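You operate a simulated robot arm through the tools that you are given. There is no shell and no other tool. Be economical: measure what you need, move in short steps, check, and stop when the job is done.

The job below is to be done with a simulated robot arm. You get a single attempt, and the scene is never put back.

Task
Put things in order on the steel bench by the tap cabinet. At the end: the blue pin from the steel bench by the tap cabinet stands where the grey pipe stood; the grey pipe stands where the green tag (marked "PASS") stood; the tall white pipe stands where the black rubber block stood; the black rubber block stands on top of the flat box; the green tag from the steel bench by the tap cabinet stands where the tall white pipe stood; whatever was shut is shut again. Leave all else as you found it, and nothing knocked over.

Only the result counts: the job must be done as asked and must still hold three seconds after the hand-in. Knocking over, shifting, dropping, spilling or breaking anything else fails it.

Robot
A 7-joint arm with a two-finger parallel gripper, fixed in place. Base frame: the origin is at the foot of the arm, x ahead of it, y to its left, z up; the work surface is at about z = 0.86. Lengths are in m, angles in degrees, forces in N, time in s.
With the tool pointing down near the work surface it reaches from about 0.3 to 0.7 m from the base axis. Its first joint turns from -66.0 to 66.0 degrees. Payload 1.57 kg.
The TCP is the grasp point between the finger pads, 0.03 m short of the fingertips. In the tool frame z runs along the fingers and y along their closing line. The gripper opens to 0.11 m. The fingers are 0.024 m wide and 0.012 m thick; the gripper's body (0.048 by 0.112 m) begins 0.078 m behind the TCP.
Orientation is that of the tool frame in the base frame, as a unit quaternion [x, y, z, w]. With the fingers straight down and closing along the base's y, the tool's x points along the base's -x, its y along +y and its z along -z.

Tools
- The arm moves only by the tool send_rows. Its argument "series" is a list of rows, each a list of 3 entries, a list of its own where there are three numbers: the shift along the base's x, y, z in m, then the turn, a rotation vector about the base's x, y, z in degrees, then the finger opening in m, from 0 to 0.11. In form: [[[tx, ty, tz], [rx, ry, rz], hand], ...]. A call has 1 to 12 rows; each row shifts and turns the commanded pose from where the row before left it. Each row takes 0.2 s and may step no farther than 0.05 m and 8.6 degrees from the row before; otherwise, or with a gripper value out of range, the whole call is refused. A pose out of reach is approached as far as the arm can. The call stops where the force on the tool passes 40 N (or 10 N more than at its start, if that is more) or the arm is blocked; 0.2 s more then pass. The fingers move at their own pace (about 0.108 m/s each) and stop on an object; they squeeze with about 39 N. The grip force told is the motor's: it shows also when the fingers shut on nothing. Time passes only in rows, and 0.2 s behind the last, so rows that do not move let the fingers close. The reply holds the time, the measured pose of the TCP, the force on the tool along the base axes, the opening and the grip force, in the units named above and with some noise, and new pictures: "show" is both (left out), scene, wrist or none.
- Cameras (640 x 400 px; columns grow to the right, rows downward): "scene" is fixed at [0.1775, -0.4125, 1.3922]; the picture's right is [0.58, -0.81, 0.00], its down [-0.55, -0.40, -0.73] and it looks along [0.60, 0.43, -0.68] (base axes); focal length 309 px, centre (320, 200). "wrist" rides on the gripper at [-0.036, 0, -0.08] in the tool frame; the picture's right is [0.00, -1.00, 0.00], its down [0.97, 0.00, -0.24] and it looks along [0.24, 0.00, 0.97] (tool axes); focal length 218 px, centre (320, 200). There is no depth. A picture from a camera that has moved, and an enlarged one, comes with that camera's place and axes in the base frame and with its lens.
- zoom(camera, box): a new picture of the part [left, top, right, bottom] of that camera's present view, enlarged. The clock stands still meanwhile.
- job_done(): hands the job in; it is judged then, once.

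Work in short steps. Places have to be worked out from the pictures, the camera data and where the tool is seen: move nearer, look again, correct. Check each grasp and each placing, and mend what went wrong. You have 120 turns and 150 pictures in all, those below and enlarged ones among them. Open the gripper and draw the arm clear of the work before you hand the job in, unless the task says otherwise; then end with one line.

The tools are called after ">>>" as a command line: name --argument value ..., lists and objects as JSON in quotes. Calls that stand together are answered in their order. send_rows: Moves the arm, as the interface text tells. Its arguments: {"type":"object","properties":{"series":{"type":"array","items":{"type":"array"}},"show":{"type":"string","enum":["both","scene","wrist","none"]}},"required":["series"]} The other tools are called the same way: zoom (camera, box) takes an enlarged picture of a part of a camera's view; job_done () hands the job in.

At the start:

```text
time: 0.0
tool_pos: [0.4247, -0.1204, 1.1335]
ee_rot: [-0.001, 1.0, 0.0, 0.0]
contact_force: [0.1, 0.7, 0.0]
gripper_width: 0.1102
grip_force: 0.1
```

scene: 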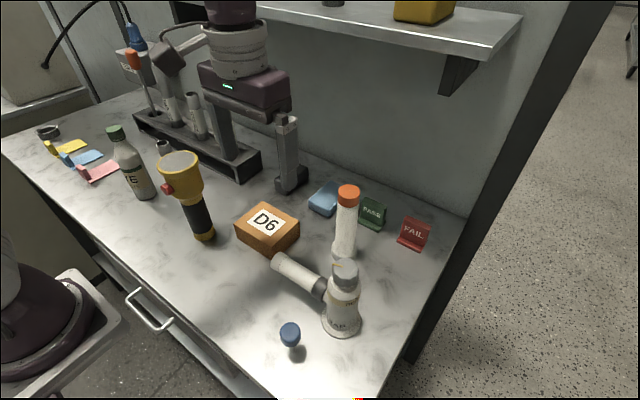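
wrist: 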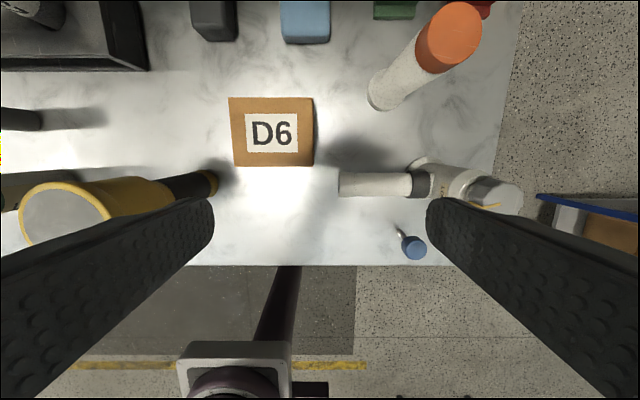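

I'll look closer at the bench before moving anything.

>>> zoom --camera "scene" --box '[220, 170, 460, 370]'

>>> zoom --camera "scene" --box '[20, 0, 320, 240]'

>>> zoom --camera "wrist" --box '[180, 0, 540, 280]'

```text
2.00 times, centred on (340, 270) of scene
camera zoom: at [0.1775, -0.4125, 1.3922], right [0.58, -0.81, 0.0], down [-0.55, -0.4, -0.73], along [0.6, 0.43, -0.68], focal length 618 px, centre (280, 60)
```

zoom: 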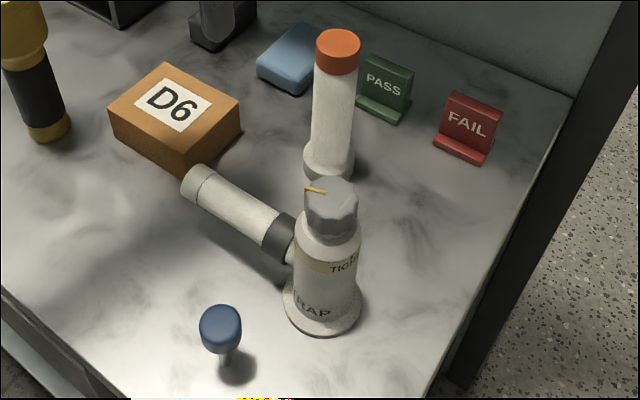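

```text
1.67 times, centred on (170, 120) of scene
camera zoom: at [0.1775, -0.4125, 1.3922], right [0.58, -0.81, 0.0], down [-0.55, -0.4, -0.73], along [0.6, 0.43, -0.68], focal length 515 px, centre (570, 333)
```

zoom: 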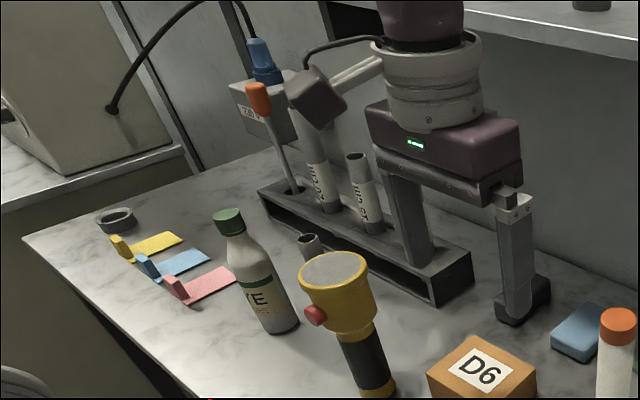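

```text
1.43 times, centred on (360, 140) of wrist
camera zoom: at [0.4615, -0.1198, 1.2154], right [0.0, -1.0, 0.0], down [-0.97, 0.0, 0.24], along [-0.24, 0.0, -0.97], focal length 312 px, centre (263, 286)
```

zoom: 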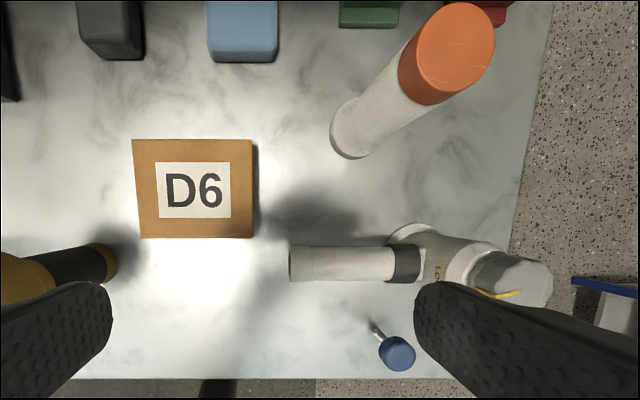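

The left half of the bench is hidden behind my own gripper, so I raise the arm and move it left to look there.

>>> send_rows --series '[[[0, 0.05, 0.02], [0, 0, 0], 0.11], [[0, 0.05, 0.02], [0, 0, 0], 0.11], [[0, 0.05, 0.0], [0, 0, 0], 0.11], [[0, 0.05, 0], [0, 0, 0], 0.11], [[0, 0.05, 0], [0, 0, 0], 0.11]]'

```text
refused: row 1 steps farther than a row can; nothing moved
```

The step went over the limit, so I send smaller ones.

>>> send_rows --series '[[[0, 0.045, 0.01], [0, 0, 0], 0.11], [[0, 0.045, 0.01], [0, 0, 0], 0.11], [[0, 0.045, 0.01], [0, 0, 0], 0.11], [[0, 0.045, 0.01], [0, 0, 0], 0.11], [[0, 0.045, 0], [0, 0, 0], 0.11], [[0, 0.045, 0], [0, 0, 0], 0.11]]'

```text
time: 1.4
tool_pos: [0.4249, 0.151, 1.1755]
ee_rot: [0.0, 1.0, 0.001, 0.0]
contact_force: [0.0, 0.0, -0.7]
gripper_width: 0.1099
grip_force: 0.1
camera wrist: at [0.4609, 0.1512, 1.256], right [0.0, -1.0, 0.0], down [-0.97, 0.0, 0.24], along [-0.24, 0.0, -0.97], focal length 218 px, centre (320, 200)
```

scene: 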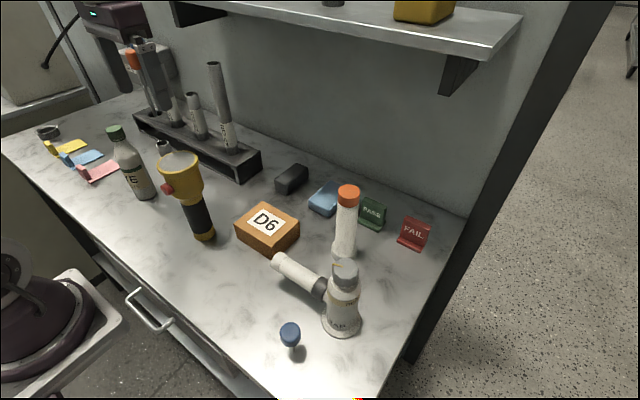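
wrist: 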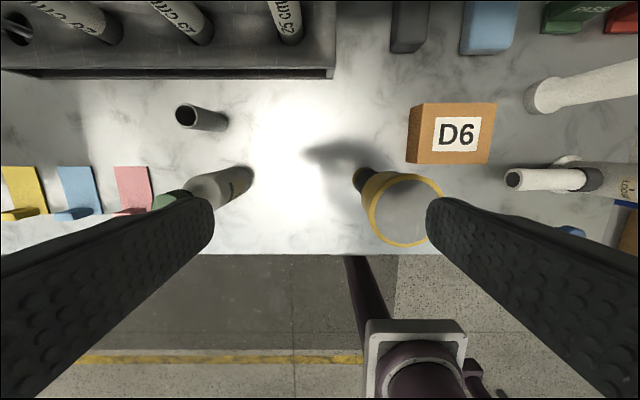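

The grey pipe stands on the bench at the left, in front of the rack. Next I move in front of the black block and lower a little, staying clear of the shelf, to measure the back row.

>>> send_rows --series '[[[0.03, -0.035, 0.0], [0, 0, 0], 0.11], [[0.03, -0.035, 0], [0, 0, 0], 0.11], [[0.01, -0.04, -0.02], [0, 0, 0], 0.11], [[0, -0.03, -0.035], [0, 0, 0], 0.11], [[0, -0.02, -0.04], [0, 0, 0], 0.11], [[0, 0, 0], [0, 0, 0], 0.11]]'

```text
time: 2.8
tool_pos: [0.4929, -0.0087, 1.0782]
ee_rot: [0.0, 1.0, 0.0, 0.0]
contact_force: [-0.8, -0.1, -0.3]
gripper_width: 0.11
grip_force: 0.0
camera wrist: at [0.5304, -0.0092, 1.1601], right [0.0, -1.0, 0.0], down [-0.97, 0.0, 0.24], along [-0.24, 0.0, -0.97], focal length 218 px, centre (320, 200)
```

scene: 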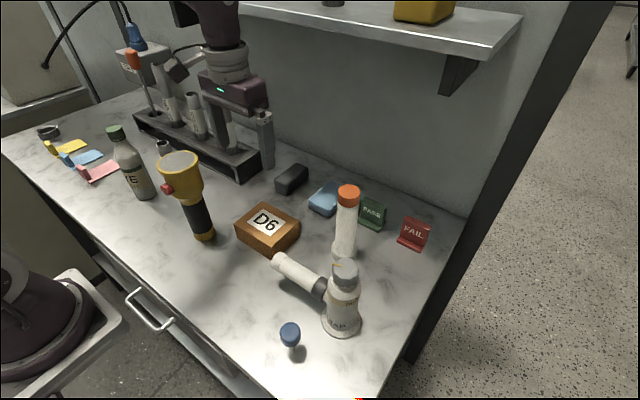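
wrist: 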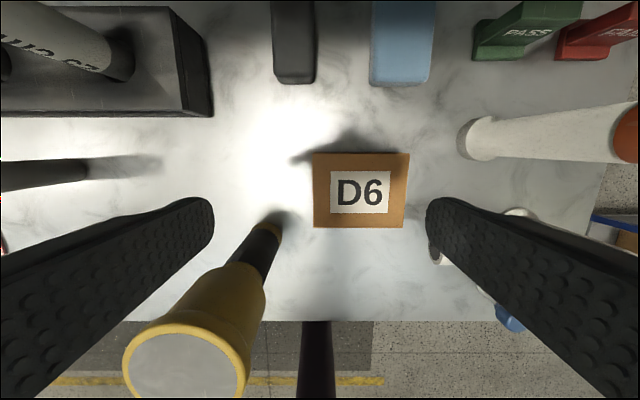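

I zoom in on the back row from both cameras to measure it.

>>> zoom --camera "scene" --box '[250, 140, 450, 265]'

>>> zoom --camera "wrist" --box '[260, 0, 640, 237]'

```text
3.20 times, centred on (350, 202) of scene
camera zoom: at [0.1775, -0.4125, 1.3922], right [0.58, -0.81, 0.0], down [-0.55, -0.4, -0.73], along [0.6, 0.43, -0.68], focal length 990 px, centre (224, 192)
```

zoom: 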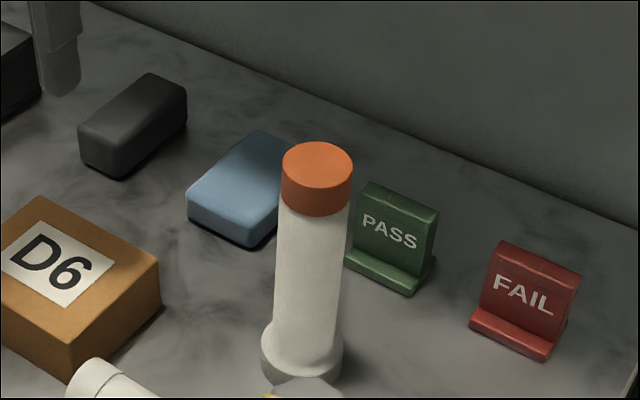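

```text
1.68 times, centred on (450, 118) of wrist
camera zoom: at [0.5304, -0.0092, 1.1601], right [0.0, -1.0, 0.0], down [-0.97, 0.0, 0.24], along [-0.24, 0.0, -0.97], focal length 368 px, centre (101, 337)
```

zoom: 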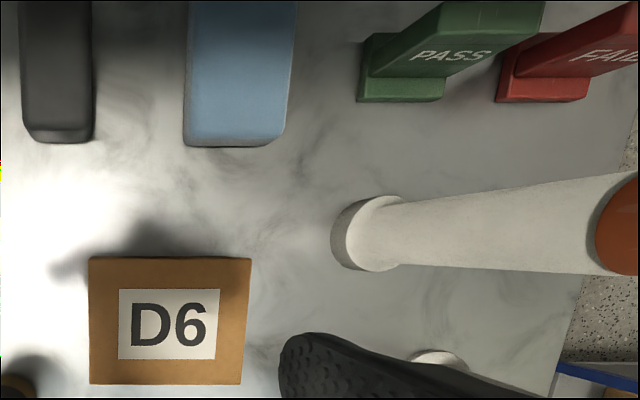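

The black block is about 0.088 × 0.043 × 0.033 m, centred near (0.652, 0.021). The D6 box top is at z≈0.898, centred near (0.478, -0.056). I tilt the hand 24° so it stays under the shelf and approach the block.

>>> send_rows --series '[[[0.02, 0.01, -0.02], [0, -8, 0], 0.09], [[0.02, 0.01, -0.03], [0, -8, 0], 0.09], [[0.03, 0.01, -0.03], [0, -8, 0], 0.09], [[0.03, 0, -0.03], [0, 0, 0], 0.09], [[0.02, 0, -0.02], [0, 0, 0], 0.09], [[0.0, 0, 0], [0, 0, 0], 0.09]]'

```text
time: 4.2
tool_pos: [0.6147, 0.0209, 0.9478]
ee_rot: [0.0, 0.978, 0.0, 0.208]
contact_force: [1.1, -0.1, 0.2]
gripper_width: 0.09
grip_force: 0.1
camera wrist: at [0.6158, 0.0202, 1.0371], right [0.0, -1.0, 0.0], down [-0.98, 0.0, -0.18], along [0.18, 0.0, -0.98], focal length 218 px, centre (320, 200)
```

scene: 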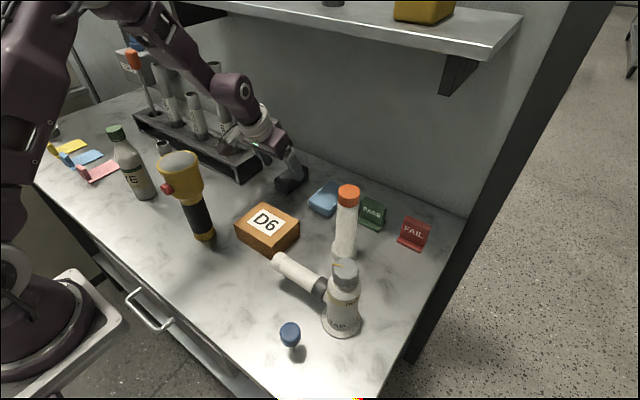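
wrist: 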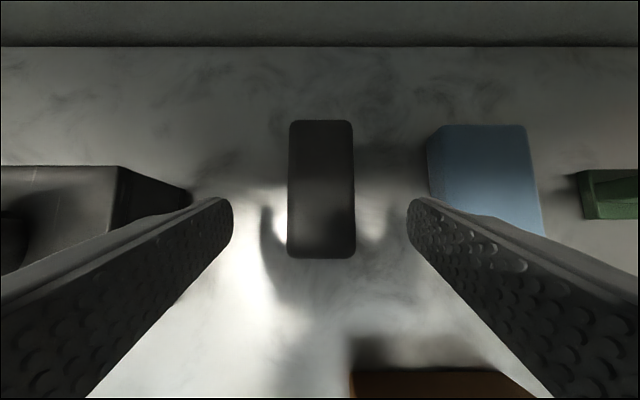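

The block is centred between the fingers. I descend and close on it.

>>> send_rows --series '[[[0.02, 0, -0.027], [0, 0, 0], 0.09], [[0.017, 0, -0.026], [0, 0, 0], 0.09], [[0, 0, 0], [0, 0, 0], 0.035], [[0, 0, 0], [0, 0, 0], 0.035], [[0, 0, 0], [0, 0, 0], 0.035]]'

```text
time: 5.4
tool_pos: [0.6518, 0.0209, 0.8945]
ee_rot: [0.001, 0.978, 0.0, 0.207]
contact_force: [0.5, 0.8, -0.1]
gripper_width: 0.0444
grip_force: 39.0
camera wrist: at [0.6522, 0.0208, 0.984], right [0.0, -1.0, 0.0], down [-0.98, 0.0, -0.17], along [0.17, 0.0, -0.98], focal length 218 px, centre (320, 200)
```

scene: 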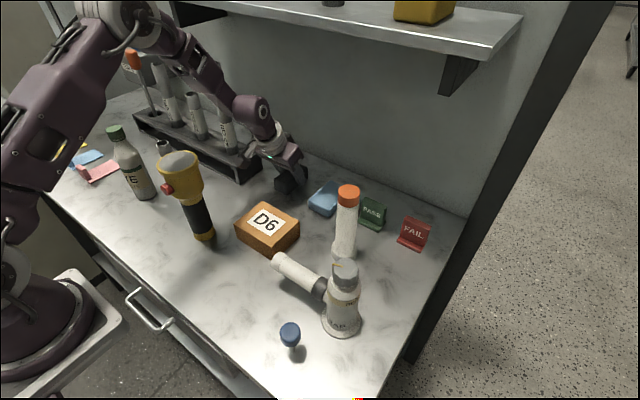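
wrist: 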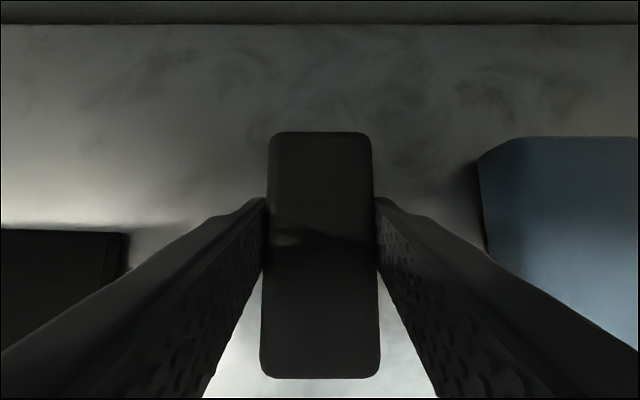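

Firm grip at 0.044 m. I lift and carry the block to above the D6 box, keeping right of the flashlight, which stands near (0.415, 0.057).

>>> send_rows --series '[[[0, 0, 0.045], [0, 0, 0], 0.035], [[-0.01, -0.02, 0.04], [0, 0, 0], 0.035], [[-0.03, -0.035, 0.01], [0, 0, 0], 0.035], [[-0.036, -0.032, 0], [0, 0, 0], 0.035], [[-0.045, 0, 0], [0, 0, 0], 0.035], [[-0.045, 0, 0], [0, 0, 0], 0.035], [[-0.007, 0, 0], [0, 0, 0], 0.035], [[0, 0, 0], [0, 0, 0], 0.035]]'

```text
time: 7.2
tool_pos: [0.4779, -0.0664, 0.9915]
ee_rot: [0.0, 0.978, 0.0, 0.208]
contact_force: [0.5, 0.2, 0.2]
gripper_width: 0.0352
grip_force: 0.1
camera wrist: at [0.48, -0.0676, 1.0808], right [0.0, -1.0, 0.0], down [-0.98, 0.0, -0.18], along [0.18, 0.0, -0.98], focal length 218 px, centre (320, 200)
```

scene: 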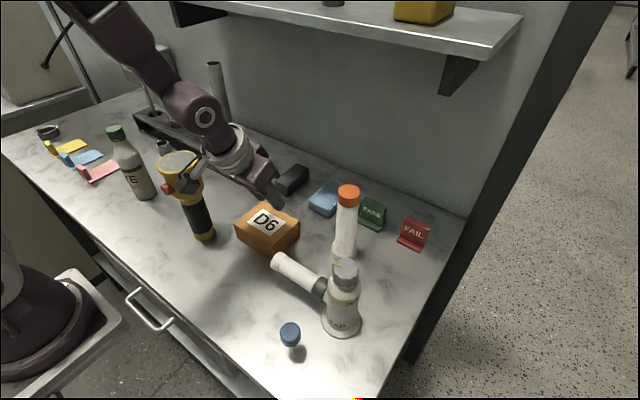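
wrist: 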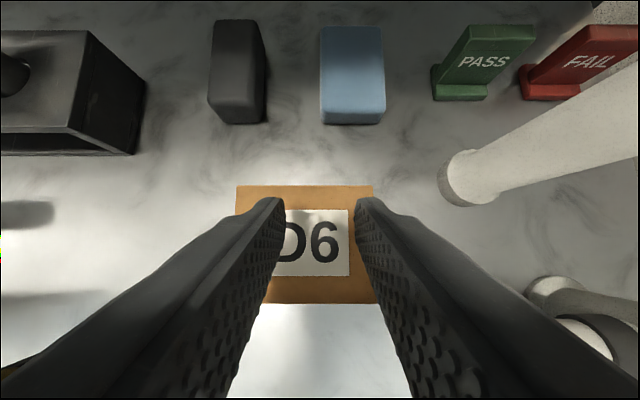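

The block slipped out and is still on its spot, apparently unmoved. I go back along the same path and take a lower, full-force grip with a slow lift.

>>> send_rows --series '[[[0.045, 0, 0], [0, 0, 0], 0.09], [[0.045, 0.02, 0], [0, 0, 0], 0.09], [[0.04, 0.03, -0.005], [0, 0, 0], 0.09], [[0.024, 0.037, -0.02], [0, 0, 0], 0.09], [[0.02, 0, -0.03], [0, 0, 0], 0.09], [[0, 0, 0], [0, 0, 0], 0.09]]' --show "wrist"

```text
refused: row 3 steps farther than a row can; nothing moved
```

>>> send_rows --series '[[[0.045, 0, 0], [0, 0, 0], 0.09], [[0.042, 0.02, 0], [0, 0, 0], 0.09], [[0.038, 0.03, 0], [0, 0, 0], 0.09], [[0.029, 0.037, -0.01], [0, 0, 0], 0.09], [[0.02, 0, -0.04], [0, 0, 0], 0.09], [[0, 0, 0], [0, 0, 0], 0.09]]' --show "wrist"

```text
time: 8.6
tool_pos: [0.6541, 0.0211, 0.9407]
ee_rot: [0.0, 0.978, 0.0, 0.208]
contact_force: [0.2, 1.0, 0.3]
gripper_width: 0.0899
grip_force: 0.0
camera wrist: at [0.6543, 0.0203, 1.0299], right [0.0, -1.0, 0.0], down [-0.98, 0.0, -0.18], along [0.18, 0.0, -0.98], focal length 218 px, centre (320, 200)
```

wrist: 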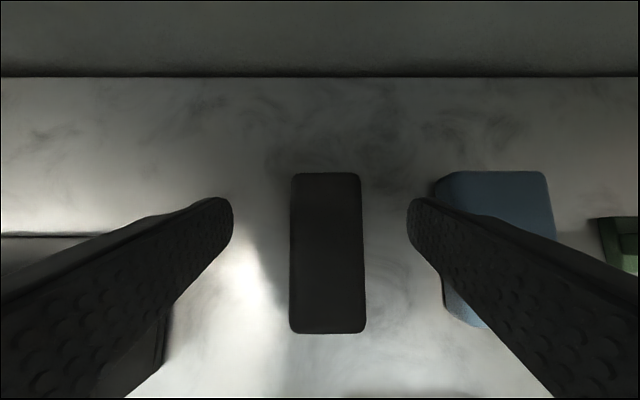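

The block now sits about 4 mm off, near (0.647, 0.017). I grip it lower with the fingers commanded fully shut, then lift slowly.

>>> send_rows --series '[[[-0.004, -0.004, -0.025], [0, 0, 0], 0.09], [[-0.003, 0, -0.024], [0, 0, 0], 0.09], [[0, 0, 0], [0, 0, 0], 0.0], [[0, 0, 0], [0, 0, 0], 0.0], [[0, 0, 0], [0, 0, 0], 0.0], [[0, 0, 0.008], [0, 0, 0], 0.0], [[0, 0, 0.008], [0, 0, 0], 0.0], [[0, 0, 0.008], [0, 0, 0], 0.0]]'

```text
time: 10.4
tool_pos: [0.6456, 0.0167, 0.9169]
ee_rot: [-0.001, 0.978, 0.0, 0.208]
contact_force: [-0.2, 1.1, -2.3]
gripper_width: 0.0444
grip_force: 38.8
camera wrist: at [0.6467, 0.0161, 1.0054], right [0.0, -1.0, 0.0], down [-0.98, 0.0, -0.17], along [0.17, 0.0, -0.98], focal length 218 px, centre (320, 200)
```

scene: 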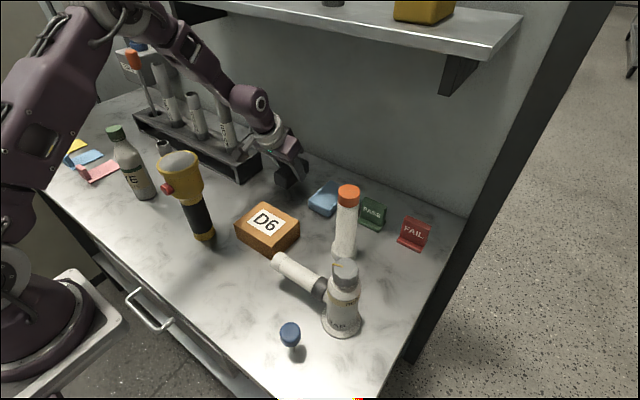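
wrist: 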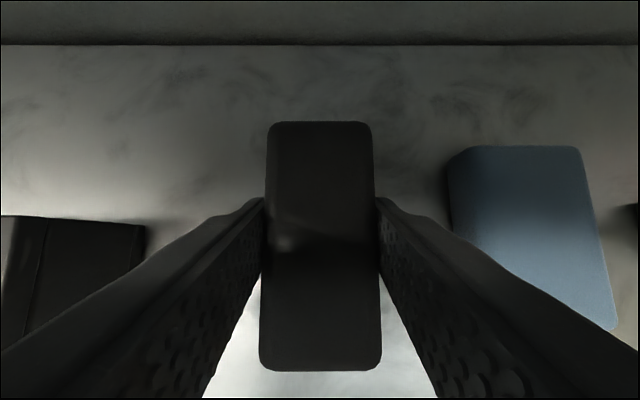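

It is holding, with about 2.3 N of weight. I carry on slowly.

>>> send_rows --series '[[[0, 0, 0.012], [0, 0, 0], 0.0], [[0, 0, 0.015], [0, 0, 0], 0.0], [[0, 0, 0.015], [0, 0, 0], 0.0], [[-0.005, -0.01, 0.01], [0, 0, 0], 0.0], [[-0.012, -0.015, 0], [0, 0, 0], 0.0], [[-0.015, -0.015, 0], [0, 0, 0], 0.0], [[-0.015, -0.015, 0], [0, 0, 0], 0.0], [[-0.015, -0.015, 0], [0, 0, 0], 0.0], [[-0.02, -0.013, 0], [0, 0, 0], 0.0], [[-0.02, 0, 0], [0, 0, 0], 0.0], [[-0.02, 0, 0], [0, 0, 0], 0.0], [[-0.02, 0, 0], [0, 0, 0], 0.0]]'

```text
time: 13.0
tool_pos: [0.5015, -0.0659, 0.9678]
ee_rot: [0.0, 0.978, 0.0, 0.207]
contact_force: [0.8, -0.9, -1.3]
gripper_width: 0.0446
grip_force: 39.1
camera wrist: at [0.5039, -0.0667, 1.0572], right [0.0, -1.0, 0.0], down [-0.98, 0.0, -0.17], along [0.17, 0.0, -0.98], focal length 218 px, centre (320, 200)
```

scene: 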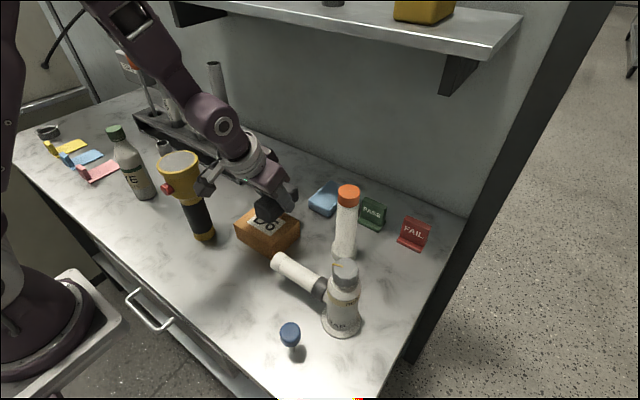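
wrist: 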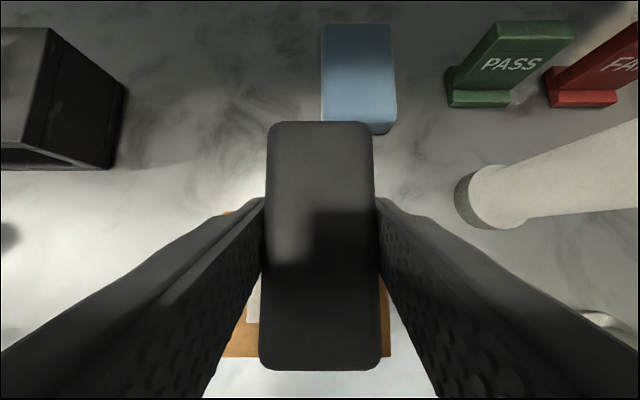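

The box is right below. I move back to x≈0.477 and lower gently until contact.

>>> send_rows --series '[[[-0.014, 0, 0], [0, 0, 0], 0.0], [[-0.011, 0, 0], [0, 0, 0], 0.0], [[0, 0, -0.012], [0, 0, 0], 0.0], [[0, 0, -0.012], [0, 0, 0], 0.0], [[0, 0, -0.008], [0, 0, 0], 0.0], [[0, 0, -0.004], [0, 0, 0], 0.0], [[0, 0, 0], [0, 0, 0], 0.0]]'

```text
time: 14.2
tool_pos: [0.4796, -0.0665, 0.9426]
ee_rot: [0.001, 0.977, -0.001, 0.212]
contact_force: [-4.3, 0.2, 17.1]
gripper_width: 0.0447
grip_force: 39.0
stopped in row 5: the force on the tool passed its limit (the readings are from after the stop); the commanded pose is now the measured one
camera wrist: at [0.4801, -0.0672, 1.0314], right [0.0, -1.0, 0.0], down [-0.98, 0.0, -0.18], along [0.18, 0.0, -0.98], focal length 218 px, centre (320, 200)
```

scene: 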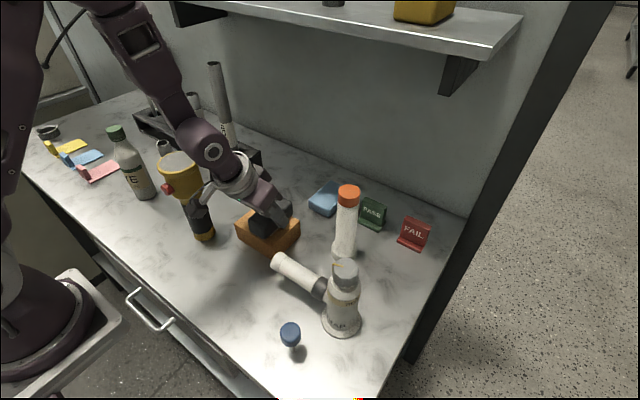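
wrist: 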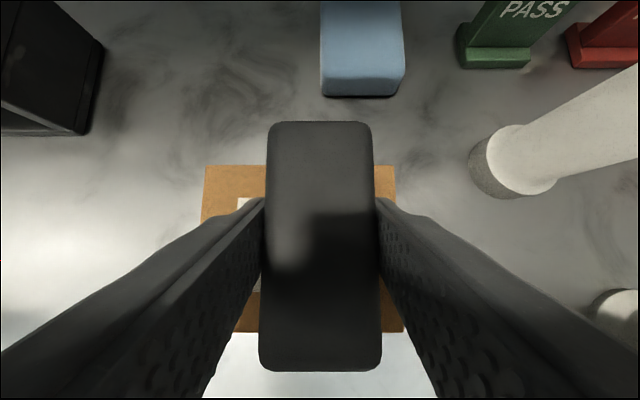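

I felt contact slightly higher than expected, so I check what is touching.

>>> zoom --camera "scene" --box '[150, 140, 330, 260]'

```text
3.33 times, centred on (240, 200) of scene
camera zoom: at [0.1771, -0.4124, 1.3923], right [0.58, -0.81, 0.0], down [-0.55, -0.4, -0.73], along [0.6, 0.43, -0.68], focal length 1031 px, centre (587, 200)
```

zoom: 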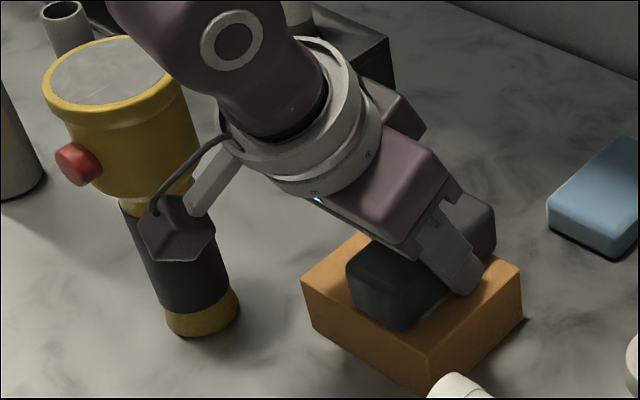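

The block sits on the box. I open the fingers just enough to release it and look.

>>> send_rows --series '[[[0, 0, 0], [0, 0, 0], 0.05], [[0, 0, 0], [0, 0, 0], 0.06], [[0, 0, 0], [0, 0, 0], 0.065]]'

>>> zoom --camera "scene" --box '[150, 140, 330, 260]'

```text
time: 14.9
tool_pos: [0.48, -0.0672, 0.9415]
ee_rot: [0.0, 0.977, -0.001, 0.213]
contact_force: [1.8, -9.0, 17.1]
gripper_width: 0.0572
grip_force: 0.0
camera wrist: at [0.4805, -0.0677, 1.0312], right [0.0, -1.0, 0.0], down [-0.98, 0.0, -0.18], along [0.18, 0.0, -0.98], focal length 218 px, centre (320, 200)
```

scene: 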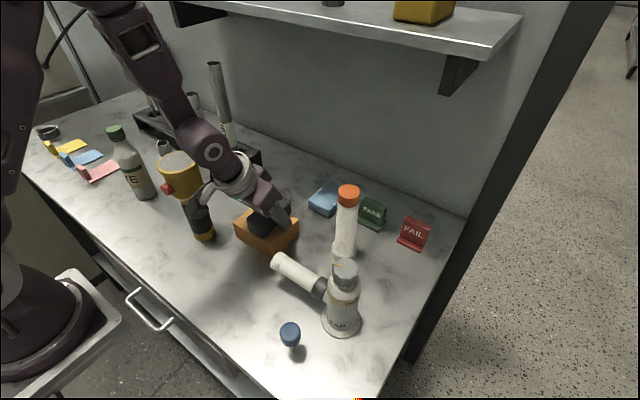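
wrist: 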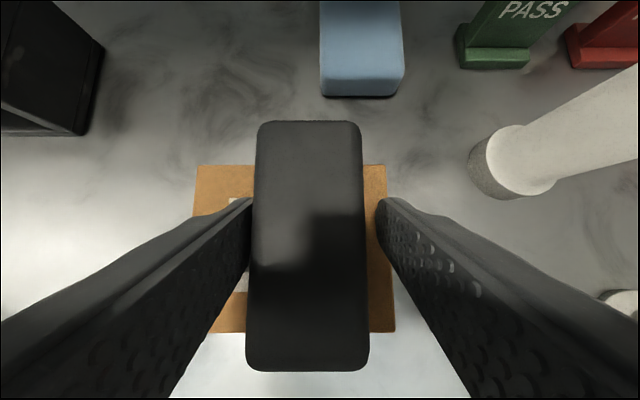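

```text
3.33 times, centred on (240, 200) of scene
camera zoom: at [0.1773, -0.4127, 1.3922], right [0.58, -0.81, 0.0], down [-0.55, -0.4, -0.73], along [0.6, 0.43, -0.68], focal length 1031 px, centre (587, 200)
```

zoom: 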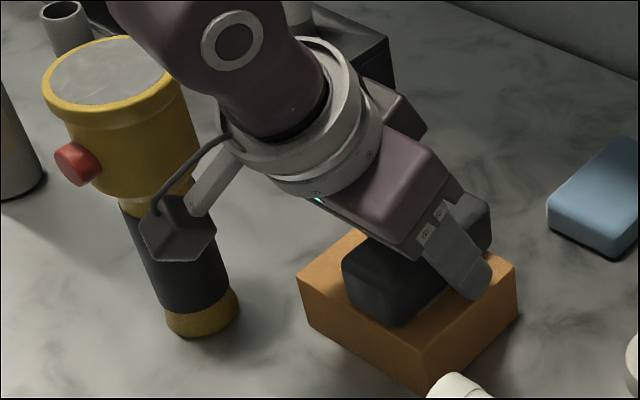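

The fingertips are pressing on the box top, which is at about z=0.911, and the opening fingers dragged the box about 5 mm. I raise straight up by small steps before opening further.

>>> send_rows --series '[[[0, 0, 0.006], [0, 0, 0], 0.057], [[0, 0, 0.004], [0, 0, 0], 0.06], [[0, 0, 0], [0, 0, 0], 0.065]]' --show "wrist"

```text
time: 15.8
tool_pos: [0.4791, -0.0662, 0.9522]
ee_rot: [0.0, 0.978, -0.001, 0.21]
contact_force: [0.5, -0.6, 0.1]
gripper_width: 0.0649
grip_force: 0.0
camera wrist: at [0.4799, -0.067, 1.0408], right [0.0, -1.0, 0.0], down [-0.98, 0.0, -0.18], along [0.18, 0.0, -0.98], focal length 218 px, centre (320, 200)
```

wrist: 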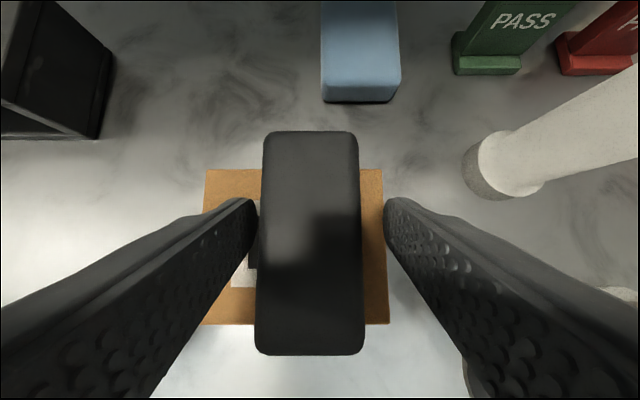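

Free now. I raise the hand clear, move right and compare the box with its first picture.

>>> send_rows --series '[[[0, 0, 0.03], [0, 0, 0], 0.07], [[0, 0, 0.04], [0, 0, 0], 0.07], [[0, -0.02, 0.04], [0, 0, 0], 0.07], [[-0.01, -0.04, 0.02], [0, 0, 0], 0.07], [[-0.01, -0.04, 0.01], [0, 0, 0], 0.07], [[-0.01, -0.04, 0], [0, 0, 0], 0.07], [[0, -0.02, 0], [0, 0, 0], 0.07]]'

>>> zoom --camera "scene" --box '[220, 170, 320, 270]'

>>> zoom --camera "scene" --box '[250, 140, 450, 265]'

```text
time: 17.4
tool_pos: [0.4497, -0.2287, 1.0918]
ee_rot: [-0.001, 0.977, 0.0, 0.212]
contact_force: [-0.2, -0.2, -0.1]
gripper_width: 0.0698
grip_force: 0.1
camera wrist: at [0.4491, -0.2278, 1.1814], right [0.0, -1.0, 0.0], down [-0.98, 0.0, -0.18], along [0.18, 0.0, -0.98], focal length 218 px, centre (320, 200)
```

scene: 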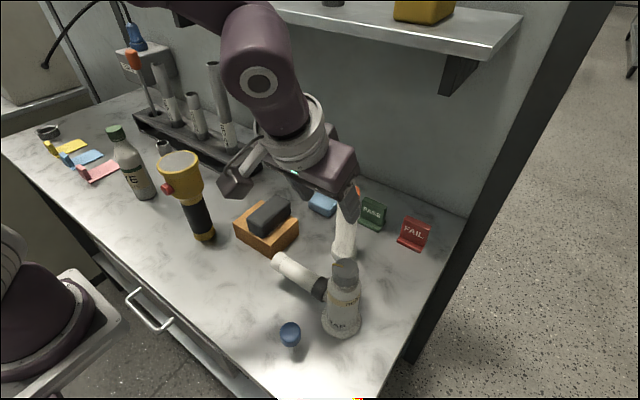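
wrist: 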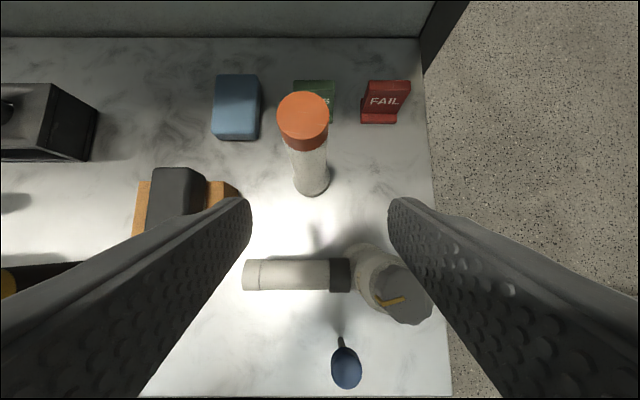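

```text
4.00 times, centred on (270, 220) of scene
camera zoom: at [0.1775, -0.4125, 1.3922], right [0.58, -0.81, 0.0], down [-0.55, -0.4, -0.73], along [0.6, 0.43, -0.68], focal length 1237 px, centre (520, 120)
```

zoom: 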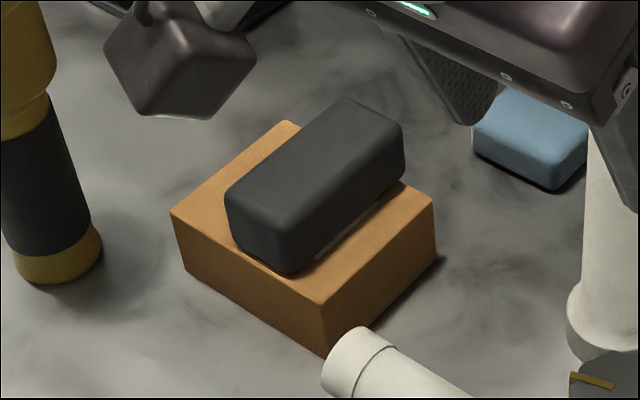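

```text
3.20 times, centred on (350, 202) of scene
camera zoom: at [0.1775, -0.4125, 1.3922], right [0.58, -0.81, 0.0], down [-0.55, -0.4, -0.73], along [0.6, 0.43, -0.68], focal length 990 px, centre (224, 192)
```

zoom: 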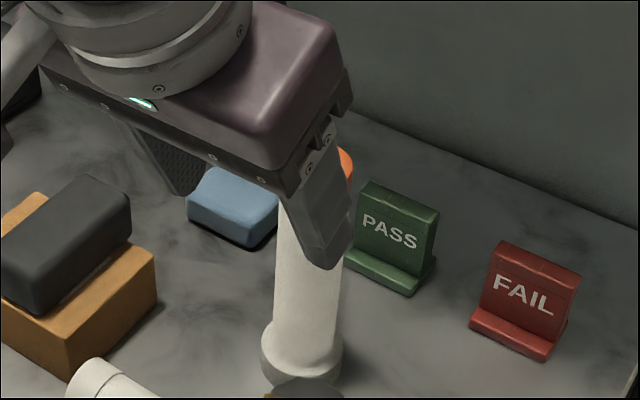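

I compare the box with the first picture at the same zoom.

>>> zoom --camera "scene" --box '[220, 170, 460, 370]'

```text
2.00 times, centred on (340, 270) of scene
camera zoom: at [0.1775, -0.4125, 1.3922], right [0.58, -0.81, 0.0], down [-0.55, -0.4, -0.73], along [0.6, 0.43, -0.68], focal length 618 px, centre (280, 60)
```

zoom: 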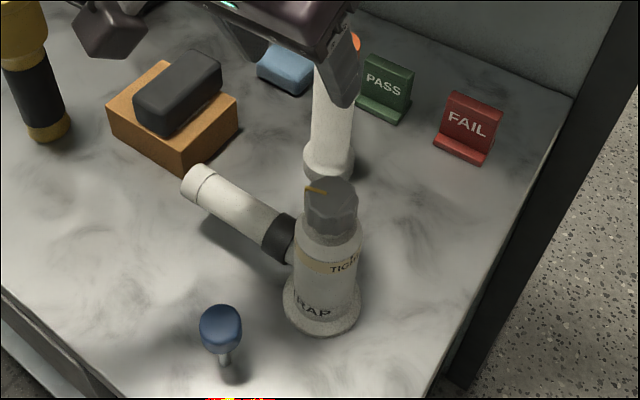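

The box moved only 3–4 mm and the block rests flat on it. The white pipe stands at about (0.536, -0.216) with its top at z≈1.04. I approach it with a 32° tilt, gripping near z≈0.985.

>>> send_rows --series '[[[0.01, 0.006, -0.005], [0, -8, 0], 0.08], [[0.025, 0.007, -0.03], [0, 0, 0], 0.08], [[0.025, 0, -0.03], [0, 0, 0], 0.08], [[0, 0, 0], [0, 0, 0], 0.08]]'

```text
time: 18.4
tool_pos: [0.5095, -0.2138, 1.0282]
ee_rot: [-0.001, 0.96, 0.0, 0.279]
contact_force: [-0.2, -0.1, 0.6]
gripper_width: 0.0798
grip_force: 0.1
camera wrist: at [0.4977, -0.2142, 1.1158], right [0.0, -1.0, 0.0], down [-0.95, 0.0, -0.32], along [0.32, 0.0, -0.95], focal length 218 px, centre (320, 200)
```

scene: 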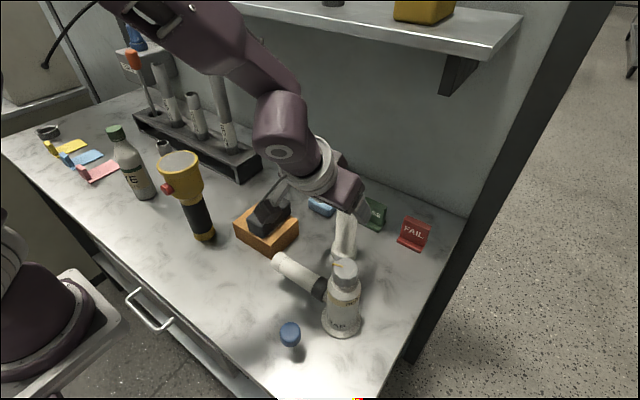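
wrist: 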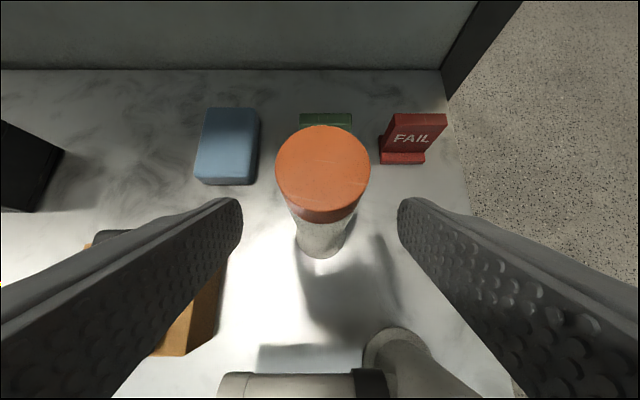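

The pipe is centred. I check that the side box on the hand stays clear of the black block before going lower.

>>> zoom --camera "scene" --box '[220, 140, 400, 260]'

```text
3.33 times, centred on (310, 200) of scene
camera zoom: at [0.1775, -0.4125, 1.3922], right [0.58, -0.81, 0.0], down [-0.55, -0.4, -0.73], along [0.6, 0.43, -0.68], focal length 1031 px, centre (353, 200)
```

zoom: 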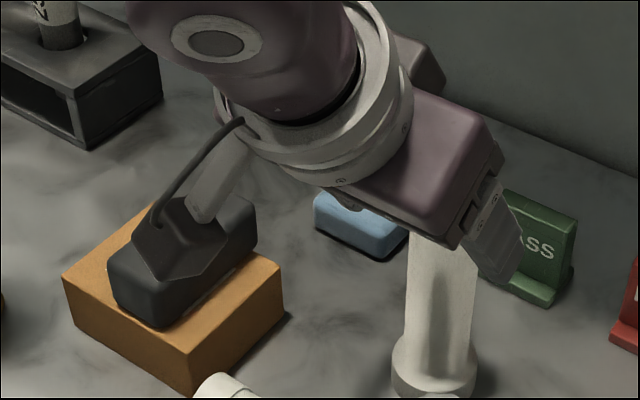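

By triangulation the side box will sit around z≈1.03, well above the block. I go down onto the pipe and close.

>>> send_rows --series '[[[0.014, -0.001, -0.022], [0, 0, 0], 0.08], [[0.013, 0, -0.021], [0, 0, 0], 0.08], [[0, 0, 0], [0, 0, 0], 0.0], [[0, 0, 0], [0, 0, 0], 0.0], [[0, 0, 0], [0, 0, 0], 0.0], [[0, 0, 0.005], [0, 0, 0], 0.0], [[0, 0, 0.01], [0, 0, 0], 0.0]]'

```text
time: 19.9
tool_pos: [0.5373, -0.2145, 0.9988]
ee_rot: [0.001, 0.96, -0.001, 0.279]
contact_force: [0.2, -0.5, -0.8]
gripper_width: 0.0385
grip_force: 38.7
camera wrist: at [0.5251, -0.215, 1.0868], right [0.0, -1.0, 0.0], down [-0.95, 0.0, -0.32], along [0.32, 0.0, -0.95], focal length 218 px, centre (320, 200)
```

scene: 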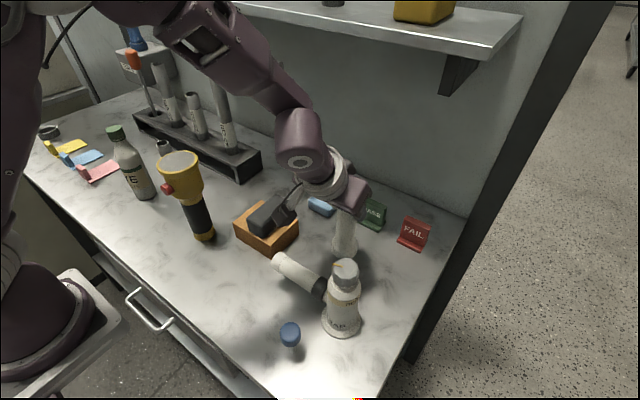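
wrist: 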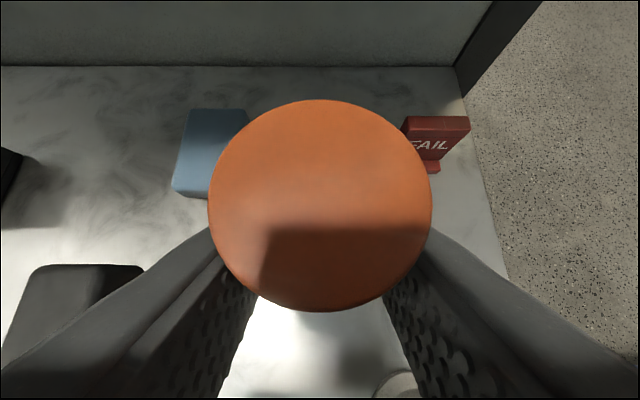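

The pipe is held at 0.0385 m. I carry it forward to x≈0.60, left past the blue block, and then to the black block's old place.

>>> send_rows --series '[[[0.012, 0, 0.015], [0, 0, 0], 0.0], [[0.02, 0, 0.015], [0, 0, 0], 0.0], [[0.02, 0, 0], [0, 0, 0], 0.0], [[0.01, 0.025, 0], [0, 0, 0], 0.0], [[0, 0.03, 0], [0, 0, 0], 0.0], [[0, 0.03, 0], [0, 0, 0], 0.0], [[0, 0.03, 0], [0, 0, 0], 0.0], [[0, 0.03, 0], [0, 0, 0], 0.0], [[0, 0.03, 0], [0, 0, 0], 0.0], [[0, 0, 0], [0, 0, 0], 0.0]]'

```text
time: 22.1
tool_pos: [0.5993, -0.0387, 1.0294]
ee_rot: [0.0, 0.96, 0.0, 0.279]
contact_force: [0.3, -0.3, -0.6]
gripper_width: 0.0386
grip_force: 39.3
camera wrist: at [0.5869, -0.0397, 1.1168], right [0.0, -1.0, 0.0], down [-0.95, 0.0, -0.32], along [0.32, 0.0, -0.95], focal length 218 px, centre (320, 200)
```

scene: 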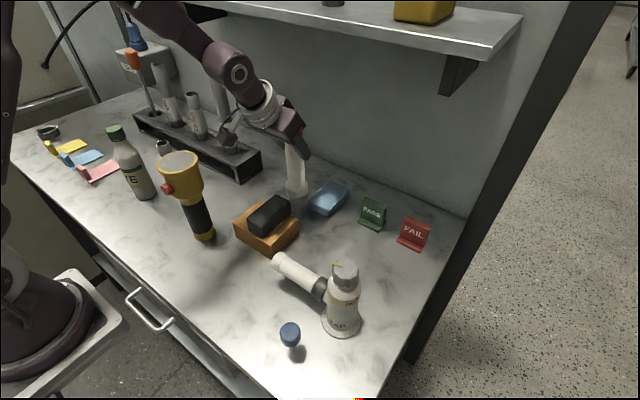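
wrist: 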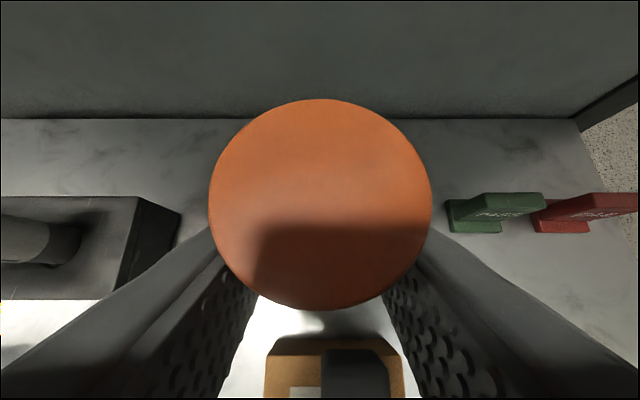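

Carrying well and clear of everything. I move on to (0.652, 0.021) and lower.

>>> send_rows --series '[[[0.012, 0.02, -0.01], [0, 0, 0], 0.0], [[0.02, 0.02, -0.008], [0, 0, 0], 0.0], [[0.02, 0.02, 0], [0, 0, 0], 0.0], [[0, 0, -0.01], [0, 0, 0], 0.0], [[0, 0, -0.008], [0, 0, 0], 0.0], [[0, 0, -0.005], [0, 0, 0], 0.0], [[0, 0, 0], [0, 0, 0], 0.0]]'

>>> zoom --camera "scene" --box '[220, 100, 400, 220]'

```text
time: 23.8
tool_pos: [0.6506, 0.0186, 0.9866]
ee_rot: [0.0, 0.96, -0.001, 0.278]
contact_force: [-0.3, 0.2, -0.6]
gripper_width: 0.0384
grip_force: 38.6
camera wrist: at [0.6387, 0.0197, 1.0753], right [0.0, -1.0, 0.0], down [-0.95, 0.0, -0.32], along [0.32, 0.0, -0.95], focal length 218 px, centre (320, 200)
```

scene: 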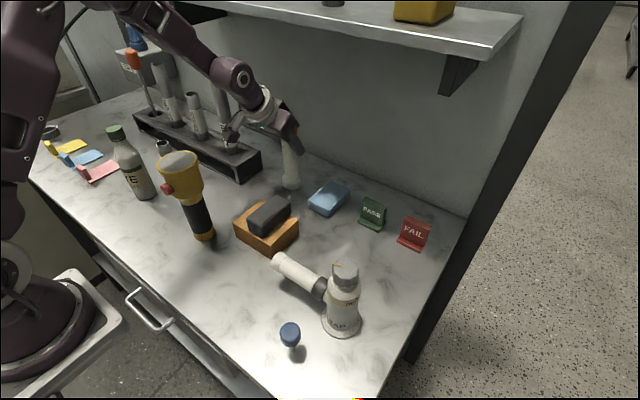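
wrist: 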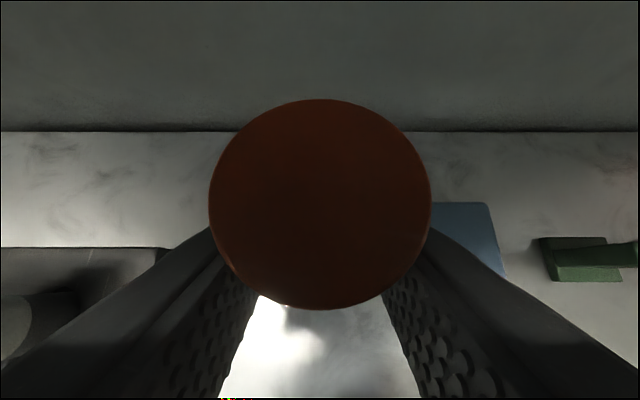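

```text
3.33 times, centred on (310, 160) of scene
camera zoom: at [0.1775, -0.4125, 1.3922], right [0.58, -0.81, 0.0], down [-0.55, -0.4, -0.73], along [0.6, 0.43, -0.68], focal length 1031 px, centre (353, 333)
```

zoom: 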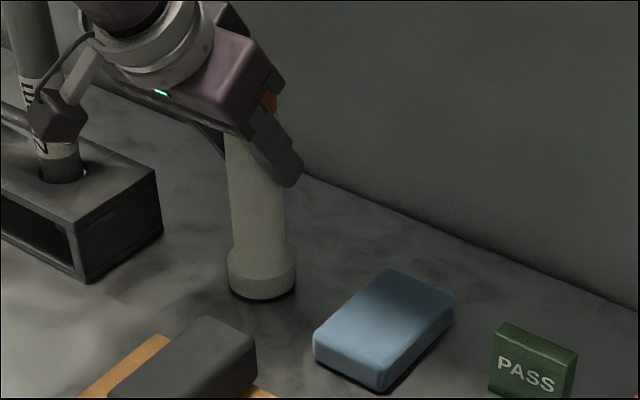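

Just above the surface. I lower by millimetres until it touches.

>>> send_rows --series '[[[0.001, 0.001, -0.002], [0, 0, 0], 0.0], [[0, 0, -0.001], [0, 0, 0], 0.0], [[0, 0, 0], [0, 0, 0], 0.0]]' --show "none"

```text
time: 24.6
tool_pos: [0.6524, 0.0215, 0.9843]
ee_rot: [0.0, 0.96, 0.0, 0.278]
contact_force: [-0.4, -0.5, -0.8]
gripper_width: 0.0382
grip_force: 38.2
```

>>> send_rows --series '[[[0, 0, -0.001], [0, 0, 0], 0.0], [[0, 0, -0.001], [0, 0, 0], 0.0], [[0, 0, -0.001], [0, 0, 0], 0.0], [[0, 0, 0], [0, 0, 0], 0.0]]' --show "none"

```text
time: 25.6
tool_pos: [0.6522, 0.0203, 0.9841]
ee_rot: [0.001, 0.96, -0.001, 0.28]
contact_force: [-2.8, -0.7, 21.6]
gripper_width: 0.0383
grip_force: 39.2
```

The pipe touches down with about 20 N. I relieve the press, then open.

>>> send_rows --series '[[[0, 0, 0.001], [0, 0, 0], 0.0], [[0, 0, 0.001], [0, 0, 0], 0.0], [[0, 0, 0], [0, 0, 0], 0.045], [[0, 0, 0], [0, 0, 0], 0.06], [[0, 0, 0], [0, 0, 0], 0.075], [[0, 0, 0], [0, 0, 0], 0.075]]'

```text
time: 26.9
tool_pos: [0.6514, 0.0226, 0.9844]
ee_rot: [0.0, 0.961, -0.001, 0.277]
contact_force: [-0.3, 0.1, -1.2]
gripper_width: 0.0749
grip_force: 0.1
camera wrist: at [0.6398, 0.0213, 1.0719], right [0.0, -1.0, 0.0], down [-0.95, 0.0, -0.32], along [0.32, 0.0, -0.95], focal length 218 px, centre (320, 200)
```

scene: 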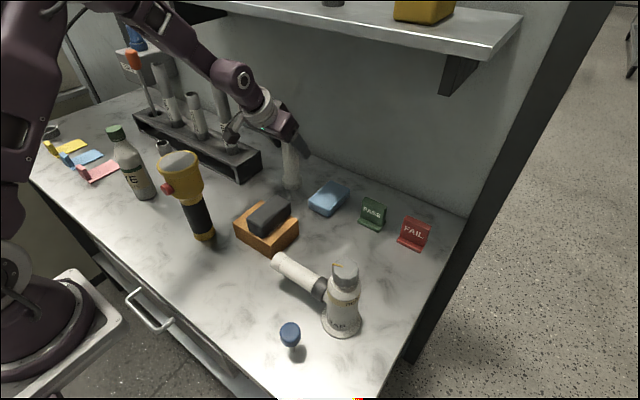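
wrist: 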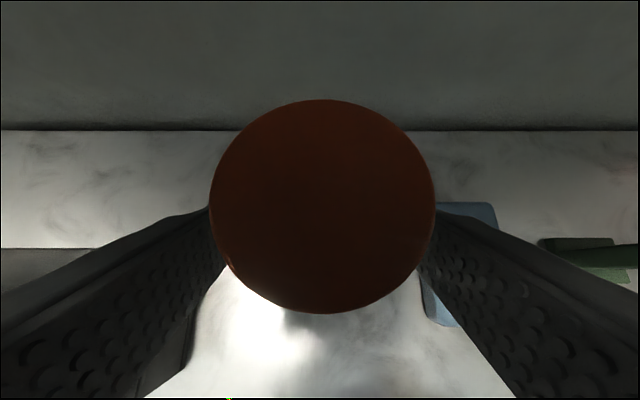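

Released and standing. I back out along the tool axis and move right to look at the green tag.

>>> send_rows --series '[[[-0.02, 0, 0.032], [0, 0, 0], 0.075], [[-0.025, 0, 0.035], [0, 0, 0], 0.075], [[-0.025, 0, 0.02], [0, 0, 0], 0.075], [[0, -0.045, 0], [0, 0, 0], 0.085], [[0, -0.045, 0], [0, 0, 0], 0.085], [[0, -0.045, 0], [0, 0, 0], 0.085], [[0, -0.045, 0], [0, 0, 0], 0.085], [[0, -0.045, 0], [0, 0, 0], 0.085], [[0.0, -0.016, -0.03], [0, 0, 0], 0.085], [[0, 0, -0.03], [0, 0, 0], 0.085], [[0, 0, 0], [0, 0, 0], 0.085]]'

>>> zoom --camera "scene" --box '[220, 100, 400, 220]'

```text
time: 29.4
tool_pos: [0.5809, -0.2202, 1.0097]
ee_rot: [0.0, 0.96, -0.001, 0.279]
contact_force: [-0.4, -0.5, 0.1]
gripper_width: 0.085
grip_force: 0.1
camera wrist: at [0.5697, -0.2203, 1.0982], right [0.0, -1.0, 0.0], down [-0.95, 0.0, -0.32], along [0.32, 0.0, -0.95], focal length 218 px, centre (320, 200)
```

scene: 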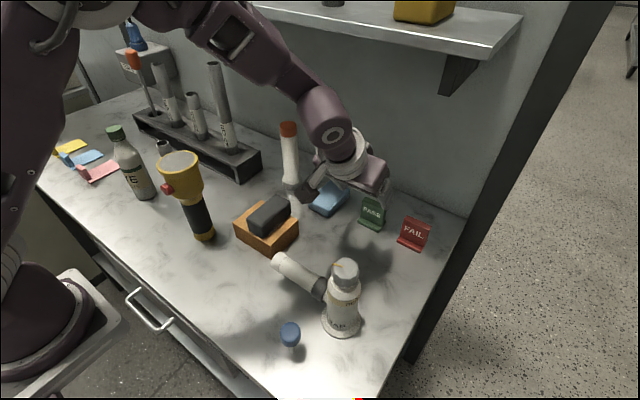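
wrist: 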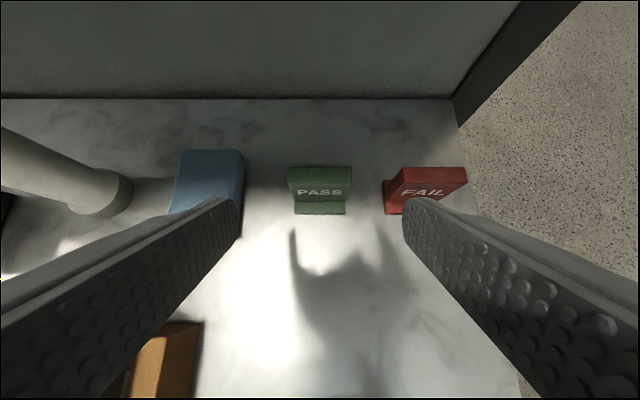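

```text
3.33 times, centred on (310, 160) of scene
camera zoom: at [0.1775, -0.4125, 1.3922], right [0.58, -0.81, 0.0], down [-0.55, -0.4, -0.73], along [0.6, 0.43, -0.68], focal length 1031 px, centre (353, 333)
```

zoom: 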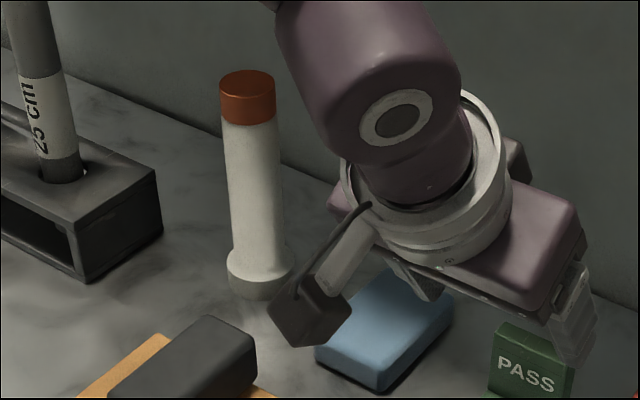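

The white pipe stands upright on the black block's old spot. The tag is centred at y≈-0.220, with its foot front at x≈0.633 and panel top at z≈0.928. I ease the tilt to 24° and go in to take the panel by its sides.

>>> send_rows --series '[[[0.01, 0, -0.01], [0, 8, 0], 0.08], [[0.02, 0, -0.025], [0, 0, 0], 0.08], [[0.02, 0, -0.025], [0, 0, 0], 0.08], [[0, 0, 0], [0, 0, 0], 0.08]]'

```text
time: 30.4
tool_pos: [0.631, -0.2197, 0.9503]
ee_rot: [0.0, 0.978, 0.0, 0.21]
contact_force: [0.3, 0.5, 1.4]
gripper_width: 0.0799
grip_force: 0.0
camera wrist: at [0.6315, -0.2205, 1.0392], right [0.0, -1.0, 0.0], down [-0.98, 0.0, -0.18], along [0.18, 0.0, -0.98], focal length 218 px, centre (320, 200)
```

scene: 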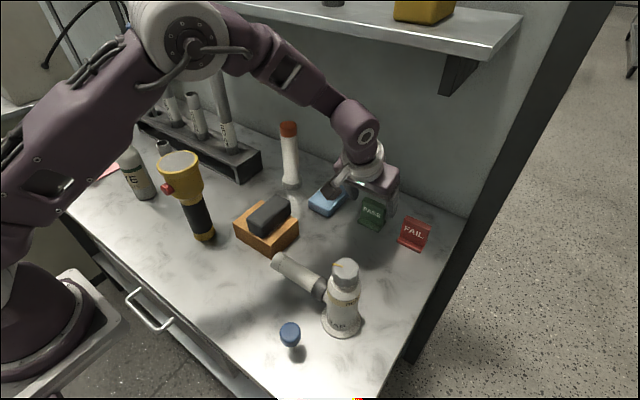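
wrist: 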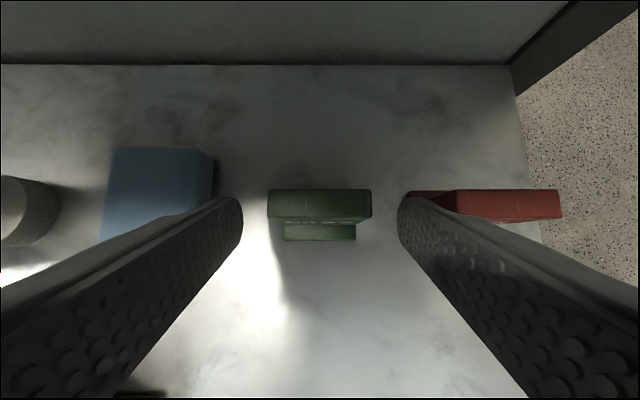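

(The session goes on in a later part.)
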